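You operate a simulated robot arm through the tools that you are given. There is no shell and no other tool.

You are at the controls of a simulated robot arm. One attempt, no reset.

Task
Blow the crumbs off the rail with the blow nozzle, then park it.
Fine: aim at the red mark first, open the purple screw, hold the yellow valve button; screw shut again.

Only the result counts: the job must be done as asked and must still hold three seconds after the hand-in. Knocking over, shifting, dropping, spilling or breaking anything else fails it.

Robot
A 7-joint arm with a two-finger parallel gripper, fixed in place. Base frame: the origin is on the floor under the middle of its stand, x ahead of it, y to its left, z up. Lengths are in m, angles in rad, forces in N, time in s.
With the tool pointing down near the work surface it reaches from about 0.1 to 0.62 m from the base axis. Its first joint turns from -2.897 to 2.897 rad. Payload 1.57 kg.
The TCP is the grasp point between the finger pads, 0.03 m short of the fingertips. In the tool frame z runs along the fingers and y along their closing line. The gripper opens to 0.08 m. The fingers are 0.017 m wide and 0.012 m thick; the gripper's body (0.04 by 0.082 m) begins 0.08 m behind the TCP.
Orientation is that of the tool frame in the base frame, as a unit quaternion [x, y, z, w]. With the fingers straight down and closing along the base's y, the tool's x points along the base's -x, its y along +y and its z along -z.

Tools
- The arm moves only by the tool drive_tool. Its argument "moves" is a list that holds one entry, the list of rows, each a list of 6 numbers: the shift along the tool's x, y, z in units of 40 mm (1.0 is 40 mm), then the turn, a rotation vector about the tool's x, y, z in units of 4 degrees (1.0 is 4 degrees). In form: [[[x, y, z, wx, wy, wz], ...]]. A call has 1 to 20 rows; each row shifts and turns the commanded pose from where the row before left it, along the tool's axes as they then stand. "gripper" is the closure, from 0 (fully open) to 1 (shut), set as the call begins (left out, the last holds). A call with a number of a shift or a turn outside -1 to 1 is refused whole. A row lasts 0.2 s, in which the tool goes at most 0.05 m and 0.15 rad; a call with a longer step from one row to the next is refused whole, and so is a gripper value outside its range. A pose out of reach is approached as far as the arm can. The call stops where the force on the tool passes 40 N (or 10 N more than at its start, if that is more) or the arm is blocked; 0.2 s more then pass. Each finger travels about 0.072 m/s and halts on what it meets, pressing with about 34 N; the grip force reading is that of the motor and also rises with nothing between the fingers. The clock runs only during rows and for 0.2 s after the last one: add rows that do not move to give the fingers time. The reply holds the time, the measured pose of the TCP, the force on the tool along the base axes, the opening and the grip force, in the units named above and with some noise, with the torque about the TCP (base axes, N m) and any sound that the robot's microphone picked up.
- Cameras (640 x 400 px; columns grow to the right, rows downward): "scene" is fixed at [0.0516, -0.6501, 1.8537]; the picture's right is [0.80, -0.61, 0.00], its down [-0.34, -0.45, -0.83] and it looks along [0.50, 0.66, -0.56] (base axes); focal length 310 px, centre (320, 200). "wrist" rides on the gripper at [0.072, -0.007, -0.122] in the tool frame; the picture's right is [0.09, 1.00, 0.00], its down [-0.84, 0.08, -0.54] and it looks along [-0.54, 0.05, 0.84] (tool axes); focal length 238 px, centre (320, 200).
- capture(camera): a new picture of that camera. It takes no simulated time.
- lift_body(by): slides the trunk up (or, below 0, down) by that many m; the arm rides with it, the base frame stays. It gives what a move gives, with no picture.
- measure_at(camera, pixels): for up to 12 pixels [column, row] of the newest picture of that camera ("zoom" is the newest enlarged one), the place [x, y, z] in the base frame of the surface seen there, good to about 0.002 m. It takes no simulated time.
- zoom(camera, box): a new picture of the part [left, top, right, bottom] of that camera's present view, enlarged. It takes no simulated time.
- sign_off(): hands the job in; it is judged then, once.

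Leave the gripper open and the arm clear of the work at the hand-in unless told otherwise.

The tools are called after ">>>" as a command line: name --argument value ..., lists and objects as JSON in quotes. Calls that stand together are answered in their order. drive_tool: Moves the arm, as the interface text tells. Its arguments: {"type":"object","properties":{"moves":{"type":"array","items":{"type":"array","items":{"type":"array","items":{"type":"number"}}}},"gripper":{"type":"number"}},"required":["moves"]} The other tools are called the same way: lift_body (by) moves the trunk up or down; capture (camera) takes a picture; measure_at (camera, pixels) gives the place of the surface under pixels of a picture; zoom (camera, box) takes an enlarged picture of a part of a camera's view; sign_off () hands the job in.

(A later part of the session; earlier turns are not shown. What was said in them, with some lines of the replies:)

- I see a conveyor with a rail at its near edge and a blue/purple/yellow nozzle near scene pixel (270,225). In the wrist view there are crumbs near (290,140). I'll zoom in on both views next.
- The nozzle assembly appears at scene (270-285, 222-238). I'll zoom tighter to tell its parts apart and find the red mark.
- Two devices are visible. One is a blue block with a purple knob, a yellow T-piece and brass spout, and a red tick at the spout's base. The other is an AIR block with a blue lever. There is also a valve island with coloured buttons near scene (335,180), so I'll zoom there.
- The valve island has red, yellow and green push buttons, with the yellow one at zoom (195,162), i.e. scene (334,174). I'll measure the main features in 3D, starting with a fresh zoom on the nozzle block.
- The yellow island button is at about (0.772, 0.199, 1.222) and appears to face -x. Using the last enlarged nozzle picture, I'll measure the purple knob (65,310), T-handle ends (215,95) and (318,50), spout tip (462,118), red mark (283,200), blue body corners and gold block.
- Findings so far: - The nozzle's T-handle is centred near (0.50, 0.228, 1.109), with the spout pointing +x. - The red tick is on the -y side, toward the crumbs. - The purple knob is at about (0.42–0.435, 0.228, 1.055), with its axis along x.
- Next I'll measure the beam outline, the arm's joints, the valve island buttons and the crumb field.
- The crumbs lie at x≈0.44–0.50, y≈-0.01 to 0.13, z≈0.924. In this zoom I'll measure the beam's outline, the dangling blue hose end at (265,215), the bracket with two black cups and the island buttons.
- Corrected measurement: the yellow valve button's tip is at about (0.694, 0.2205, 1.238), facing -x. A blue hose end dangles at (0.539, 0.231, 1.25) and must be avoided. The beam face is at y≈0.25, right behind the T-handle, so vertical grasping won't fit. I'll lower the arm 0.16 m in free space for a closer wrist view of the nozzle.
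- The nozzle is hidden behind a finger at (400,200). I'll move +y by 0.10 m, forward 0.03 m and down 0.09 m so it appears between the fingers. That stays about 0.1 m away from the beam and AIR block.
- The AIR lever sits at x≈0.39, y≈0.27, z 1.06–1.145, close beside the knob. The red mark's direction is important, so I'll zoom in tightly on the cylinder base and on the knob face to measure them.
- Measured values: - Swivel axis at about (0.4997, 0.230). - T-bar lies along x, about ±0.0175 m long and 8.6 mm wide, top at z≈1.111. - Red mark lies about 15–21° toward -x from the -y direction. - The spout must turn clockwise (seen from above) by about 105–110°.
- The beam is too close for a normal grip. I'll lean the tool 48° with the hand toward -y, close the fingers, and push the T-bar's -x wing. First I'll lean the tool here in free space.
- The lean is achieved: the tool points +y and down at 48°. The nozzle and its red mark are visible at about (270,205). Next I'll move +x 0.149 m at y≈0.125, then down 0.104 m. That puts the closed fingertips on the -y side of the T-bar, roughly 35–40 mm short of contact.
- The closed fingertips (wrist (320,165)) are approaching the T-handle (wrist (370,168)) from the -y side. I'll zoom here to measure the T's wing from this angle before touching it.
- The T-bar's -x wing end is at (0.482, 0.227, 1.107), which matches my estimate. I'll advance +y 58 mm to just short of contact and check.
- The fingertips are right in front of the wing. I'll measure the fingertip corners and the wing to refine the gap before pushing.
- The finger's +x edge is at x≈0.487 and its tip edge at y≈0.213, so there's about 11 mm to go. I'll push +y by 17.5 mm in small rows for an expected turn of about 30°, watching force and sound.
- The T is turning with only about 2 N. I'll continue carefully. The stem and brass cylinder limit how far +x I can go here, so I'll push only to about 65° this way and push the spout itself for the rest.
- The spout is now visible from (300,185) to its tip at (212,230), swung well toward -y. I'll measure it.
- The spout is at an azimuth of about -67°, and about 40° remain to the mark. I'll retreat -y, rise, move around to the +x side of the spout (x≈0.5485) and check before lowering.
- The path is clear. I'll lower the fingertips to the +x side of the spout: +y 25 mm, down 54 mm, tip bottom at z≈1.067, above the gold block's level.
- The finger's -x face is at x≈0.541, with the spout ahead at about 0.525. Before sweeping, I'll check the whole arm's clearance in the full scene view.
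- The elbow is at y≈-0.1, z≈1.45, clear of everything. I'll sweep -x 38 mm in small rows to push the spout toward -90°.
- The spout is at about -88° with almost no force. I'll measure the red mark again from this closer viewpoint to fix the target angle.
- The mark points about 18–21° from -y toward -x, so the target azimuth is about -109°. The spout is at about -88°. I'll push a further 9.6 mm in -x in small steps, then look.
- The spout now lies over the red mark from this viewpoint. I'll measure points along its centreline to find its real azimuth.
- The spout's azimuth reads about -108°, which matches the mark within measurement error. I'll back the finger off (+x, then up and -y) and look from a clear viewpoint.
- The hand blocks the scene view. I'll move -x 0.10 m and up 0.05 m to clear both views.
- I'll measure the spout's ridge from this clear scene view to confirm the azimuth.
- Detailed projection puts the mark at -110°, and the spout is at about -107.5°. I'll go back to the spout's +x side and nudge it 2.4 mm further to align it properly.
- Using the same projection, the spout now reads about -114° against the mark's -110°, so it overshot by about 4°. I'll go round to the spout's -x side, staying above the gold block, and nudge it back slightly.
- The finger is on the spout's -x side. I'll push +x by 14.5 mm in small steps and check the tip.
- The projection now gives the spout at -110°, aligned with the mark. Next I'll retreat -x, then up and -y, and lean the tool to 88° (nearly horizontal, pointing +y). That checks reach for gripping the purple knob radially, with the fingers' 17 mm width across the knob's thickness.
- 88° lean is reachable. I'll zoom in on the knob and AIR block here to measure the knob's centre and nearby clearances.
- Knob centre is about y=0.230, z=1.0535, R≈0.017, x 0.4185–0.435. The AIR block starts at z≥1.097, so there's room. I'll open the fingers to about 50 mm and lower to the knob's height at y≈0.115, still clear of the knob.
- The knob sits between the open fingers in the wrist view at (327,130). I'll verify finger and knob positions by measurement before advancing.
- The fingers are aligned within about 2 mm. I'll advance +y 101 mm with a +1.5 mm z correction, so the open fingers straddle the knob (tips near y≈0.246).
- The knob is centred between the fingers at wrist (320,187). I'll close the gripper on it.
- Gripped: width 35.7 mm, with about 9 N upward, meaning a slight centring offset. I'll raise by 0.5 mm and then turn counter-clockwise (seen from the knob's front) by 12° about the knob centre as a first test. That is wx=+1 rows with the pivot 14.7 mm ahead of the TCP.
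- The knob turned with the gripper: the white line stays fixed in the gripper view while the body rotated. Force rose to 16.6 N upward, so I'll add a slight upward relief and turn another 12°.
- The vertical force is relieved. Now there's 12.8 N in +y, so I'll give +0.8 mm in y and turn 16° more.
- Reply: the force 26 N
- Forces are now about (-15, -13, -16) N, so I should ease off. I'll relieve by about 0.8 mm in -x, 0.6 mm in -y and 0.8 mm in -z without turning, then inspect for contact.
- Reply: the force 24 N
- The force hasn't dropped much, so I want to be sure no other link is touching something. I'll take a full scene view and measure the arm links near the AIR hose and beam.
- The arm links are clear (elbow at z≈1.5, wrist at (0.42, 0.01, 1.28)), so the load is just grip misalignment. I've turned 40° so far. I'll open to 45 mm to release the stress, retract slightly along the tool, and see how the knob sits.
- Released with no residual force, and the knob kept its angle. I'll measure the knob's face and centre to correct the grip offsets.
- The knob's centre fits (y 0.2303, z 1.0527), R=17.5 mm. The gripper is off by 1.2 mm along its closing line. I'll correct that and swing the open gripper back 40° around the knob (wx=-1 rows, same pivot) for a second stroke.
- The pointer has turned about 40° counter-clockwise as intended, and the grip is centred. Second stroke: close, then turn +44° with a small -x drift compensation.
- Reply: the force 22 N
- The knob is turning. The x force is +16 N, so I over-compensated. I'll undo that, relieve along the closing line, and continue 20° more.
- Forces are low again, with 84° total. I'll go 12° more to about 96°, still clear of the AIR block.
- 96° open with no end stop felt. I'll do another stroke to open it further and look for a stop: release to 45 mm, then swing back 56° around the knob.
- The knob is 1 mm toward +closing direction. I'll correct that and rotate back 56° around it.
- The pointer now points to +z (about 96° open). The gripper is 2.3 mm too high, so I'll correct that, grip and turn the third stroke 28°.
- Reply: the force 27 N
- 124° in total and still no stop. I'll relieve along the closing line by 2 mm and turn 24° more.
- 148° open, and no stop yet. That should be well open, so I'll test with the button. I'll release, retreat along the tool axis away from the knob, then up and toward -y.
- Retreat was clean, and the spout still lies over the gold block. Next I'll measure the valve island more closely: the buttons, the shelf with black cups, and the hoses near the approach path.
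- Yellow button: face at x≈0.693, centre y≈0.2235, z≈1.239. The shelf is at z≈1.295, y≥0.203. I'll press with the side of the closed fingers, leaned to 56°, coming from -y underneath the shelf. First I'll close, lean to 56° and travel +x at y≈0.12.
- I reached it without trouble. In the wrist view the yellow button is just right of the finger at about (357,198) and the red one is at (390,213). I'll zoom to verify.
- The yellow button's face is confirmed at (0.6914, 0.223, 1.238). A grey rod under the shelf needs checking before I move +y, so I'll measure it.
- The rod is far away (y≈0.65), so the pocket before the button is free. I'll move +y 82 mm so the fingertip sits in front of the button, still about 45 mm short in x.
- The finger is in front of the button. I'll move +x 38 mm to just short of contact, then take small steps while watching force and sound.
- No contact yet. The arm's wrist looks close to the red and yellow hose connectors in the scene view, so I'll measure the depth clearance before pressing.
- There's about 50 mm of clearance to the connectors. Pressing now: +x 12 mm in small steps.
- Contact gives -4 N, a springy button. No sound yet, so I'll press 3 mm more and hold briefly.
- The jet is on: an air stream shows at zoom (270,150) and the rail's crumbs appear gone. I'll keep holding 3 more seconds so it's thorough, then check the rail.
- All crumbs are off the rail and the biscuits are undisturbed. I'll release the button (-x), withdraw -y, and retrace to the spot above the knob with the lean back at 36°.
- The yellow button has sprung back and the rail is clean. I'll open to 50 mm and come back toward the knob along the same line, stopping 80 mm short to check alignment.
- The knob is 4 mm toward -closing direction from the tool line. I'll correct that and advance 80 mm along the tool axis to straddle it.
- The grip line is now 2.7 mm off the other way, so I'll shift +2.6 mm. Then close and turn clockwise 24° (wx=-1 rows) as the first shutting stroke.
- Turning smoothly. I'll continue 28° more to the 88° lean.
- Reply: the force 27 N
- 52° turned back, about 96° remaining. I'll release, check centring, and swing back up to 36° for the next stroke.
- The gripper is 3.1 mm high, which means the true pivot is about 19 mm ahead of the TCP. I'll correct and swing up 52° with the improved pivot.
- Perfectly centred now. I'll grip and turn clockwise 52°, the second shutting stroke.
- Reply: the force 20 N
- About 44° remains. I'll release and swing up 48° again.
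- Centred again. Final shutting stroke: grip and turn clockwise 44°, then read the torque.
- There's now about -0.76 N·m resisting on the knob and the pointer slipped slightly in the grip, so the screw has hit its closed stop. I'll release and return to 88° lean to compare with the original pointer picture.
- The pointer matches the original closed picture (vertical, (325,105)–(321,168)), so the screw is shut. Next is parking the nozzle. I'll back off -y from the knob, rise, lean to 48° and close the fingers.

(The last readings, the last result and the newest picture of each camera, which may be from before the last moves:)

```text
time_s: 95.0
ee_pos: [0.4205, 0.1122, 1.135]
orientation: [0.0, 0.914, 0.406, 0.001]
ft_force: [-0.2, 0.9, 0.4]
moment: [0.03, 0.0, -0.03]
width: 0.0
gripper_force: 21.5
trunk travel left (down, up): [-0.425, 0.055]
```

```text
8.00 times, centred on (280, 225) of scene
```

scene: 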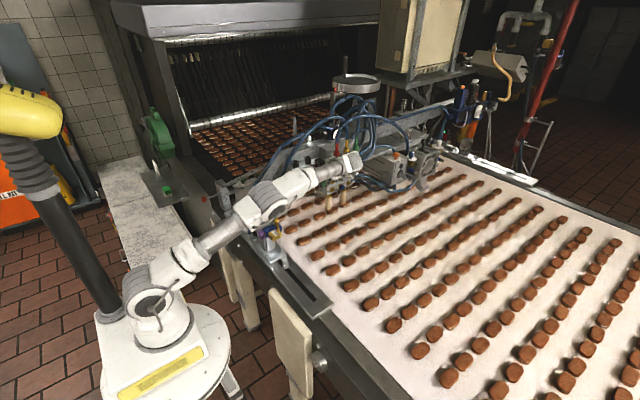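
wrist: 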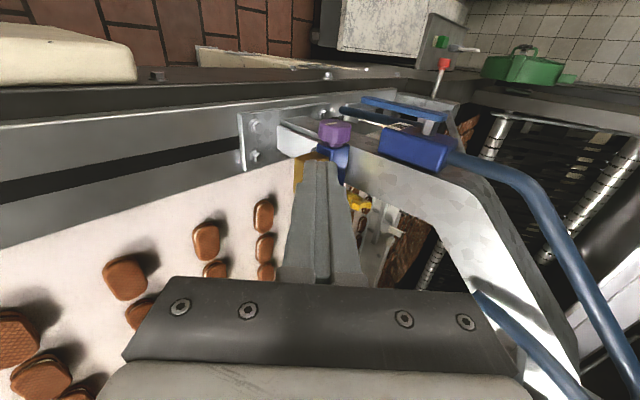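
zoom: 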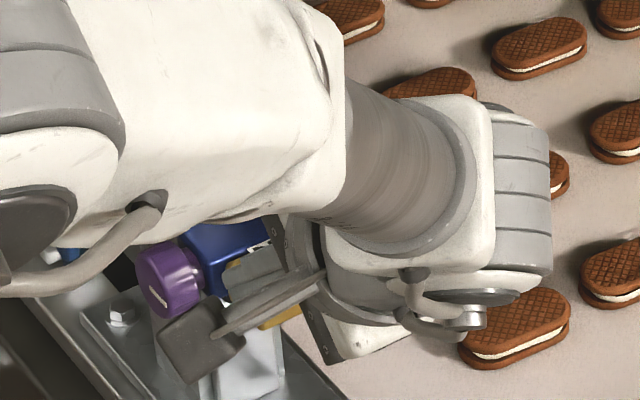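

Everything looks as expected and the rail is clean. I'll bring the closed fingers to the spout's -x side: x≈0.453, y≈0.175, z≈1.098, just above the gold block.

>>> drive_tool --moves '[[[-0.8125, 0.195, -0.176, 0, 0, 0], [0, 0.524, 0.582, 0, 0, 0], [0, 0.524, 0.582, 0, 0, 0], [0, -0.446, 0.4015, 0, 0, 0], [0, -0.446, 0.4015, 0, 0, 0], [0, 0, 0, 0, 0, 0]]]'

>>> capture --camera "wrist"

>>> zoom --camera "wrist" --box '[250, 130, 378, 210]'

>>> measure_at --camera "zoom" --pixels '[[300, 160], [350, 165], [420, 165], [280, 180], [145, 300], [180, 310], [240, 110]]'

```text
time_s: 96.4
ee_pos: [0.453, 0.1751, 1.0981]
orientation: [0.0, 0.913, 0.407, 0.0]
ft_force: [0.1, -1.0, 0.3]
moment: [0.01, 0.01, 0.0]
width: 0.0
gripper_force: 21.2
trunk travel left (down, up): [-0.425, 0.055]
```

```text
taken
```

wrist: 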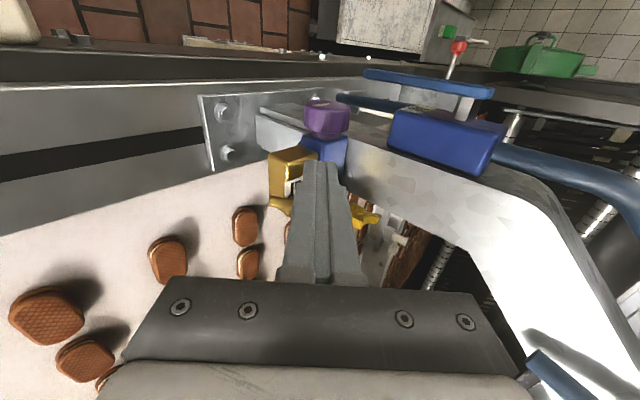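

```text
5.00 times, centred on (314, 170) of wrist
```

zoom: 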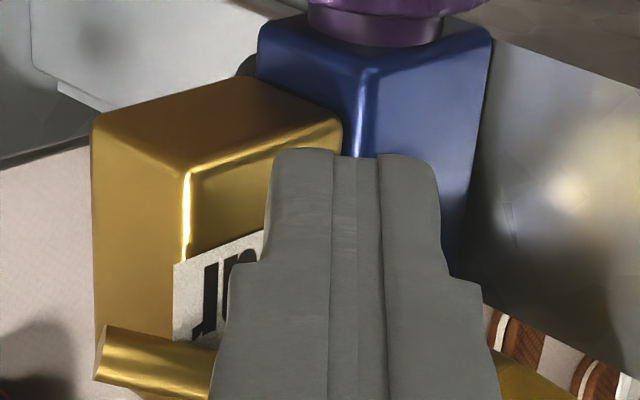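

```text
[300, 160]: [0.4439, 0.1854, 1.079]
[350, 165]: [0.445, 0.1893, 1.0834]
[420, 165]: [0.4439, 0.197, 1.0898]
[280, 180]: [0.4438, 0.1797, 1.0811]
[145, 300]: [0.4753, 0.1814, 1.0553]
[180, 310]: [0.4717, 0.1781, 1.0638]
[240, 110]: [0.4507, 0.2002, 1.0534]
```

The fingers are on the -x side of the spout. I'll push +x 45 mm in small steps to swing the spout counter-clockwise back toward park.

>>> drive_tool --moves '[[[-0.2, 0, 0, 0, 0, 0], [-0.175, 0, 0, 0, 0, 0], [-0.15, 0, 0, 0, 0, 0], [-0.15, 0, 0, 0, 0, 0], [-0.15, 0, 0, 0, 0, 0], [-0.15, 0, 0, 0, 0, 0], [-0.15, 0, 0, 0, 0, 0], [0, 0, 0, 0, 0, 0]]]'

>>> capture --camera "wrist"

>>> zoom --camera "scene" --box '[248, 205, 312, 245]'

```text
time_s: 98.2
ee_pos: [0.4992, 0.1738, 1.0989]
orientation: [0.0, 0.914, 0.406, 0.0]
ft_force: [-0.6, -0.1, 0.2]
moment: [0.01, 0.0, 0.0]
width: 0.0
gripper_force: 21.5
trunk travel left (down, up): [-0.425, 0.055]
```

```text
taken
```

wrist: 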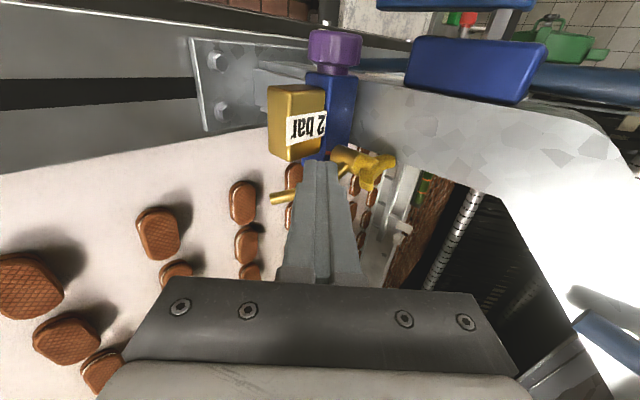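

```text
10.00 times, centred on (280, 225) of scene
```

zoom: 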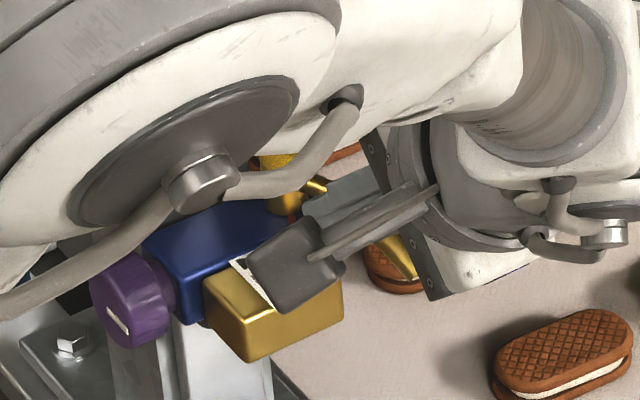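

The spout is swinging (now about -70°). I'll continue +x past the gold block, lower 6 mm for better engagement, then +x another 26 mm.

>>> drive_tool --moves '[[[-0.2, 0, 0, 0, 0, 0], [0, -0.111, 0.1, 0, 0, 0], [-0.15, 0, 0, 0, 0, 0], [-0.15, 0, 0, 0, 0, 0], [-0.15, 0, 0, 0, 0, 0], [-0.1, 0, 0, 0, 0, 0], [-0.1, 0, 0, 0, 0, 0], [0, 0, 0, 0, 0, 0]]]'

>>> capture --camera "wrist"

>>> zoom --camera "wrist" --box '[270, 90, 430, 190]'

```text
time_s: 100.0
ee_pos: [0.5344, 0.174, 1.0942]
orientation: [0.0, 0.914, 0.406, 0.0]
ft_force: [0.7, 0.5, 0.0]
moment: [-0.03, 0.02, -0.01]
width: 0.0
gripper_force: 20.9
trunk travel left (down, up): [-0.425, 0.055]
```

```text
taken
```

wrist: 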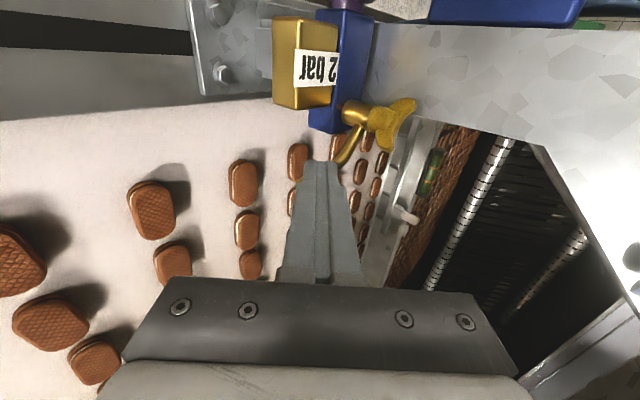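

```text
4.00 times, centred on (350, 140) of wrist
```

zoom: 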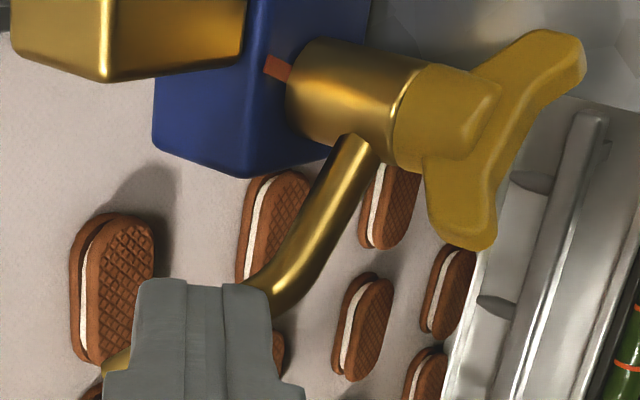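

The spout is now at about -35°. Phase two: push +y 22 mm in small steps, then fine-tune to the original +x direction.

>>> drive_tool --moves '[[[0, 0.092, 0.102, 0, 0, 0], [0, 0.092, 0.102, 0, 0, 0], [0, 0.092, 0.102, 0, 0, 0], [0, 0.092, 0.102, 0, 0, 0], [0, 0, 0, 0, 0, 0]]]'

>>> zoom --camera "wrist" --box '[270, 90, 430, 190]'

>>> zoom --camera "scene" --box '[256, 205, 304, 235]'

```text
time_s: 101.2
ee_pos: [0.5339, 0.1963, 1.0925]
orientation: [0.0, 0.914, 0.407, 0.0]
ft_force: [-1.0, 0.1, 0.6]
moment: [0.03, 0.01, -0.03]
width: 0.0
gripper_force: 21.3
trunk travel left (down, up): [-0.425, 0.055]
```

```text
4.00 times, centred on (350, 140) of wrist
```

zoom: 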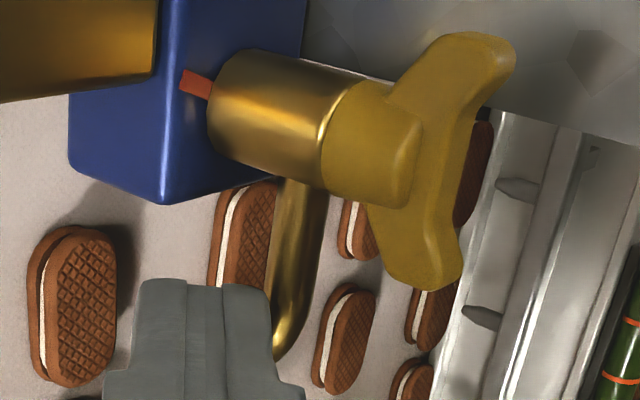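

```text
13.33 times, centred on (280, 220) of scene
```

zoom: 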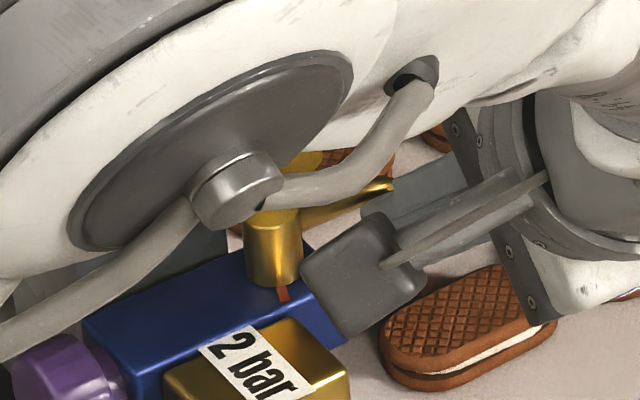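

>>> zoom --camera "wrist" --box '[270, 90, 430, 190]'

>>> measure_at --camera "zoom" --pixels '[[505, 60], [430, 270], [480, 60], [455, 280], [300, 200], [290, 250], [285, 320], [280, 345], [310, 300]]'

```text
4.00 times, centred on (350, 140) of wrist
```

zoom: 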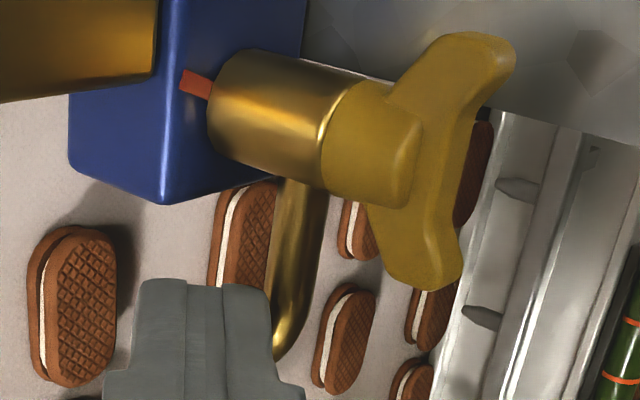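

```text
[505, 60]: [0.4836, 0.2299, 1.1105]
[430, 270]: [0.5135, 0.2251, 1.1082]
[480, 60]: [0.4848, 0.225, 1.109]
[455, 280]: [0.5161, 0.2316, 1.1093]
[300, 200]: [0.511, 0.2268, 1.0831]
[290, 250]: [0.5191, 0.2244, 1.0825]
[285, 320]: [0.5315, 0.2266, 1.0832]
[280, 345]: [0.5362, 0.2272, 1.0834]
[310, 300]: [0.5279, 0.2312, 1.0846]
```

The T-bar and spout now read close to the original +x direction. I'll withdraw (-y, up, then -x) and compare with the very first scene zoom.

>>> drive_tool --moves '[[[0, -0.502, -0.557, 0, 0, 0], [0, -0.502, -0.557, 0, 0, 0], [0, 0.557, -0.502, 0, 0, 0], [0, 0.557, -0.502, 0, 0, 0], [0.927, 0, 0, 0, 0, 0], [0.927, 0, 0, 0, 0, 0], [0.927, 0, 0, 0, 0, 0], [0.927, 0, 0, 0, 0, 0], [0.927, 0.28, -0.25, 0, 0, 0], [0.927, 0.28, -0.25, 0, 0, 0], [0, 0, 0, 0, 0, 0]]]'

>>> zoom --camera "scene" --box '[260, 212, 300, 242]'

>>> capture --camera "wrist"

```text
time_s: 103.6
ee_pos: [0.3107, 0.1382, 1.1825]
orientation: [0.0, 0.913, 0.408, 0.0]
ft_force: [0.6, -0.2, 0.0]
moment: [0.0, 0.01, -0.03]
width: 0.0
gripper_force: 21.4
trunk travel left (down, up): [-0.425, 0.055]
```

```text
13.33 times, centred on (280, 227) of scene
```

zoom: 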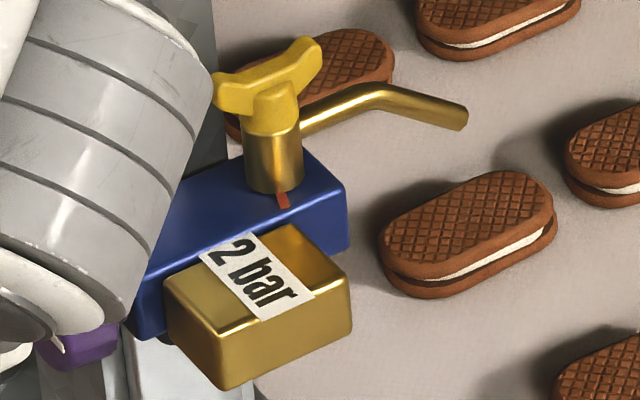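

```text
taken
```

wrist: 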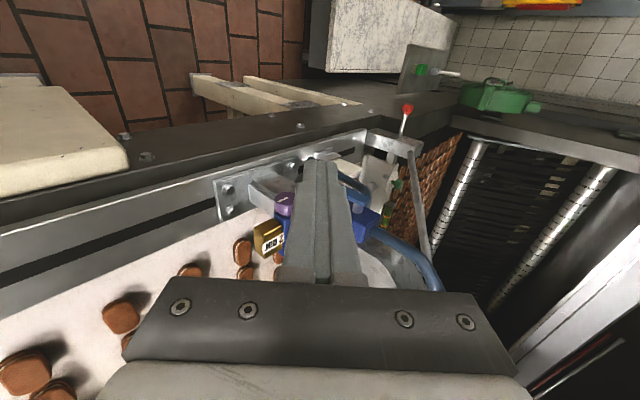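

The nozzle view now matches the first picture (tip (462,118), T ends (215,95) and (318,48)), so it's parked. I'll raise the arm, return to the upright pose away from the work and open the gripper.

>>> drive_tool --moves '[[[0.3, 0.743, -0.669, 0, 0, 0], [0, 0.743, -0.669, 0, 0, 0], [0, 0.743, -0.669, 0, 0, 0], [0, 0.743, -0.669, 0, 0, 0], [0, 0.743, -0.669, 0, 0, 0], [0, 0.743, -0.669, 0, 0, 0], [0, 0, 0, 1, 0, 0], [0, 0, 0, 1, 0, 0], [0, 0, 0, 1, 0, 0], [0, 0, 0, 1, 0, 0], [0, 0, 0, 1, 0, 0], [0, 0, 0, 1, 0, 0], [0, 0, 0, 1, 0, 0], [0, 0, 0, 1, 0, 0], [0, 0, 0, 1, 0, 0], [0, 0, 0, 1, 0, 0], [0, 0, 0, 1, 0, 0], [0, 0, 0, 1, 0, 0], [0, 0, 0, 0, 0, 0]]]'

>>> drive_tool --moves '[[[0, 0, 0, 0, 0, 0], [0, 0, 0, 0, 0, 0], [0, 0, 0, 0, 0, 0], [0, 0, 0, 0, 0, 0], [0, 0, 0, 0, 0, 0], [0, 0, 0, 0, 0, 0]]]' --gripper 0

>>> capture --camera "scene"

>>> zoom --camera "scene" --box '[200, 160, 360, 320]'

>>> zoom --camera "scene" --box '[260, 212, 300, 242]'

>>> capture --camera "wrist"

```text
time_s: 107.6
ee_pos: [0.2983, 0.1365, 1.4222]
orientation: [0.0, 1.0, -0.001, 0.002]
ft_force: [-0.9, -0.7, 0.1]
moment: [-0.01, -0.01, -0.01]
width: 0.0
gripper_force: 21.3
trunk travel left (down, up): [-0.425, 0.055]
```

```text
time_s: 109.0
ee_pos: [0.2984, 0.1351, 1.4232]
orientation: [0.0, 1.0, 0.0, 0.0]
ft_force: [0.1, 0.8, 0.5]
moment: [-0.03, 0.03, -0.05]
width: 0.08
gripper_force: 0.2
trunk travel left (down, up): [-0.425, 0.055]
```

```text
taken
```

scene: 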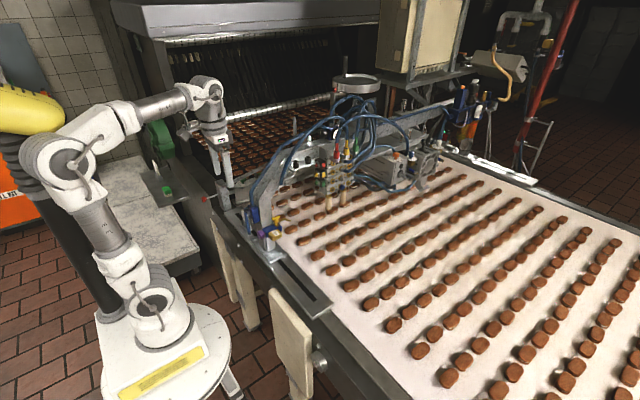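

```text
2.50 times, centred on (280, 240) of scene
```

zoom: 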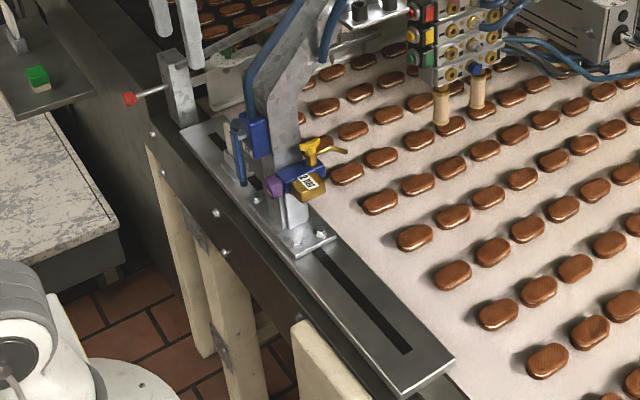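

```text
13.33 times, centred on (280, 227) of scene
```

zoom: 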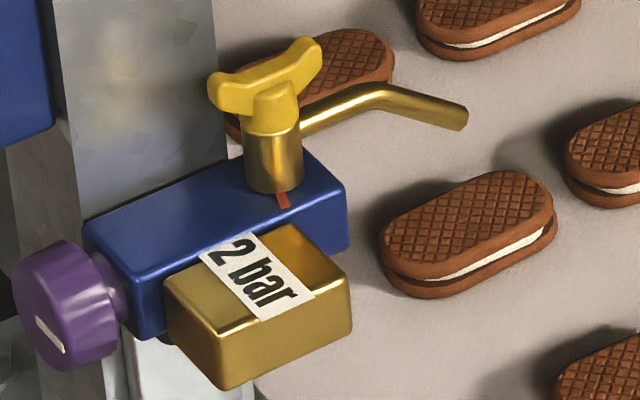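

```text
taken
```

wrist: 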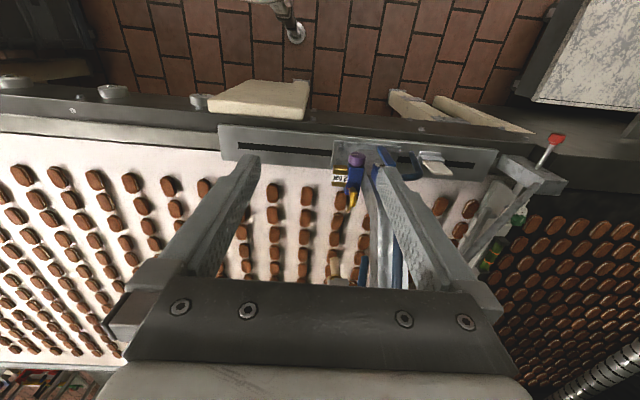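

Final state in the pictures:
- The rail is free of crumbs.
- The purple screw's pointer is back at its closed position.
- The nozzle points in its original parked direction.
- The yellow button is released and the biscuits are undisturbed.
- The gripper is open and the arm is clear of the work.

I'm handing in the job now.

>>> sign_off

```text
The job is handed in.
```

The crumbs are off the rail and the nozzle is parked. I handed the job in; the hand-in reply gave no verdict.

- **Aiming:** I pushed the spout round to the red mark, to within about 2° by my measurement. It overshot by about 4° once, and I nudged it back.
- **Screw open:** I turned the purple screw about 148° counter-clockwise. It never reached an end stop in that direction.
- **Blowing:** I pressed the yellow button on the valve island for about 4 seconds. The air jet showed in the picture and every crumb left the rail.
- **Screw shut:** I turned the screw back clockwise until it hit its closed stop. The white pointer is where it started.
- **Parking:** "Park" was not marked anywhere, so I took it to mean the spout's starting direction, pointing out over the belt. It looks the same as in the first picture.

In the last pictures the biscuits and everything else near the work were where they started. The gripper is open and the arm is clear.
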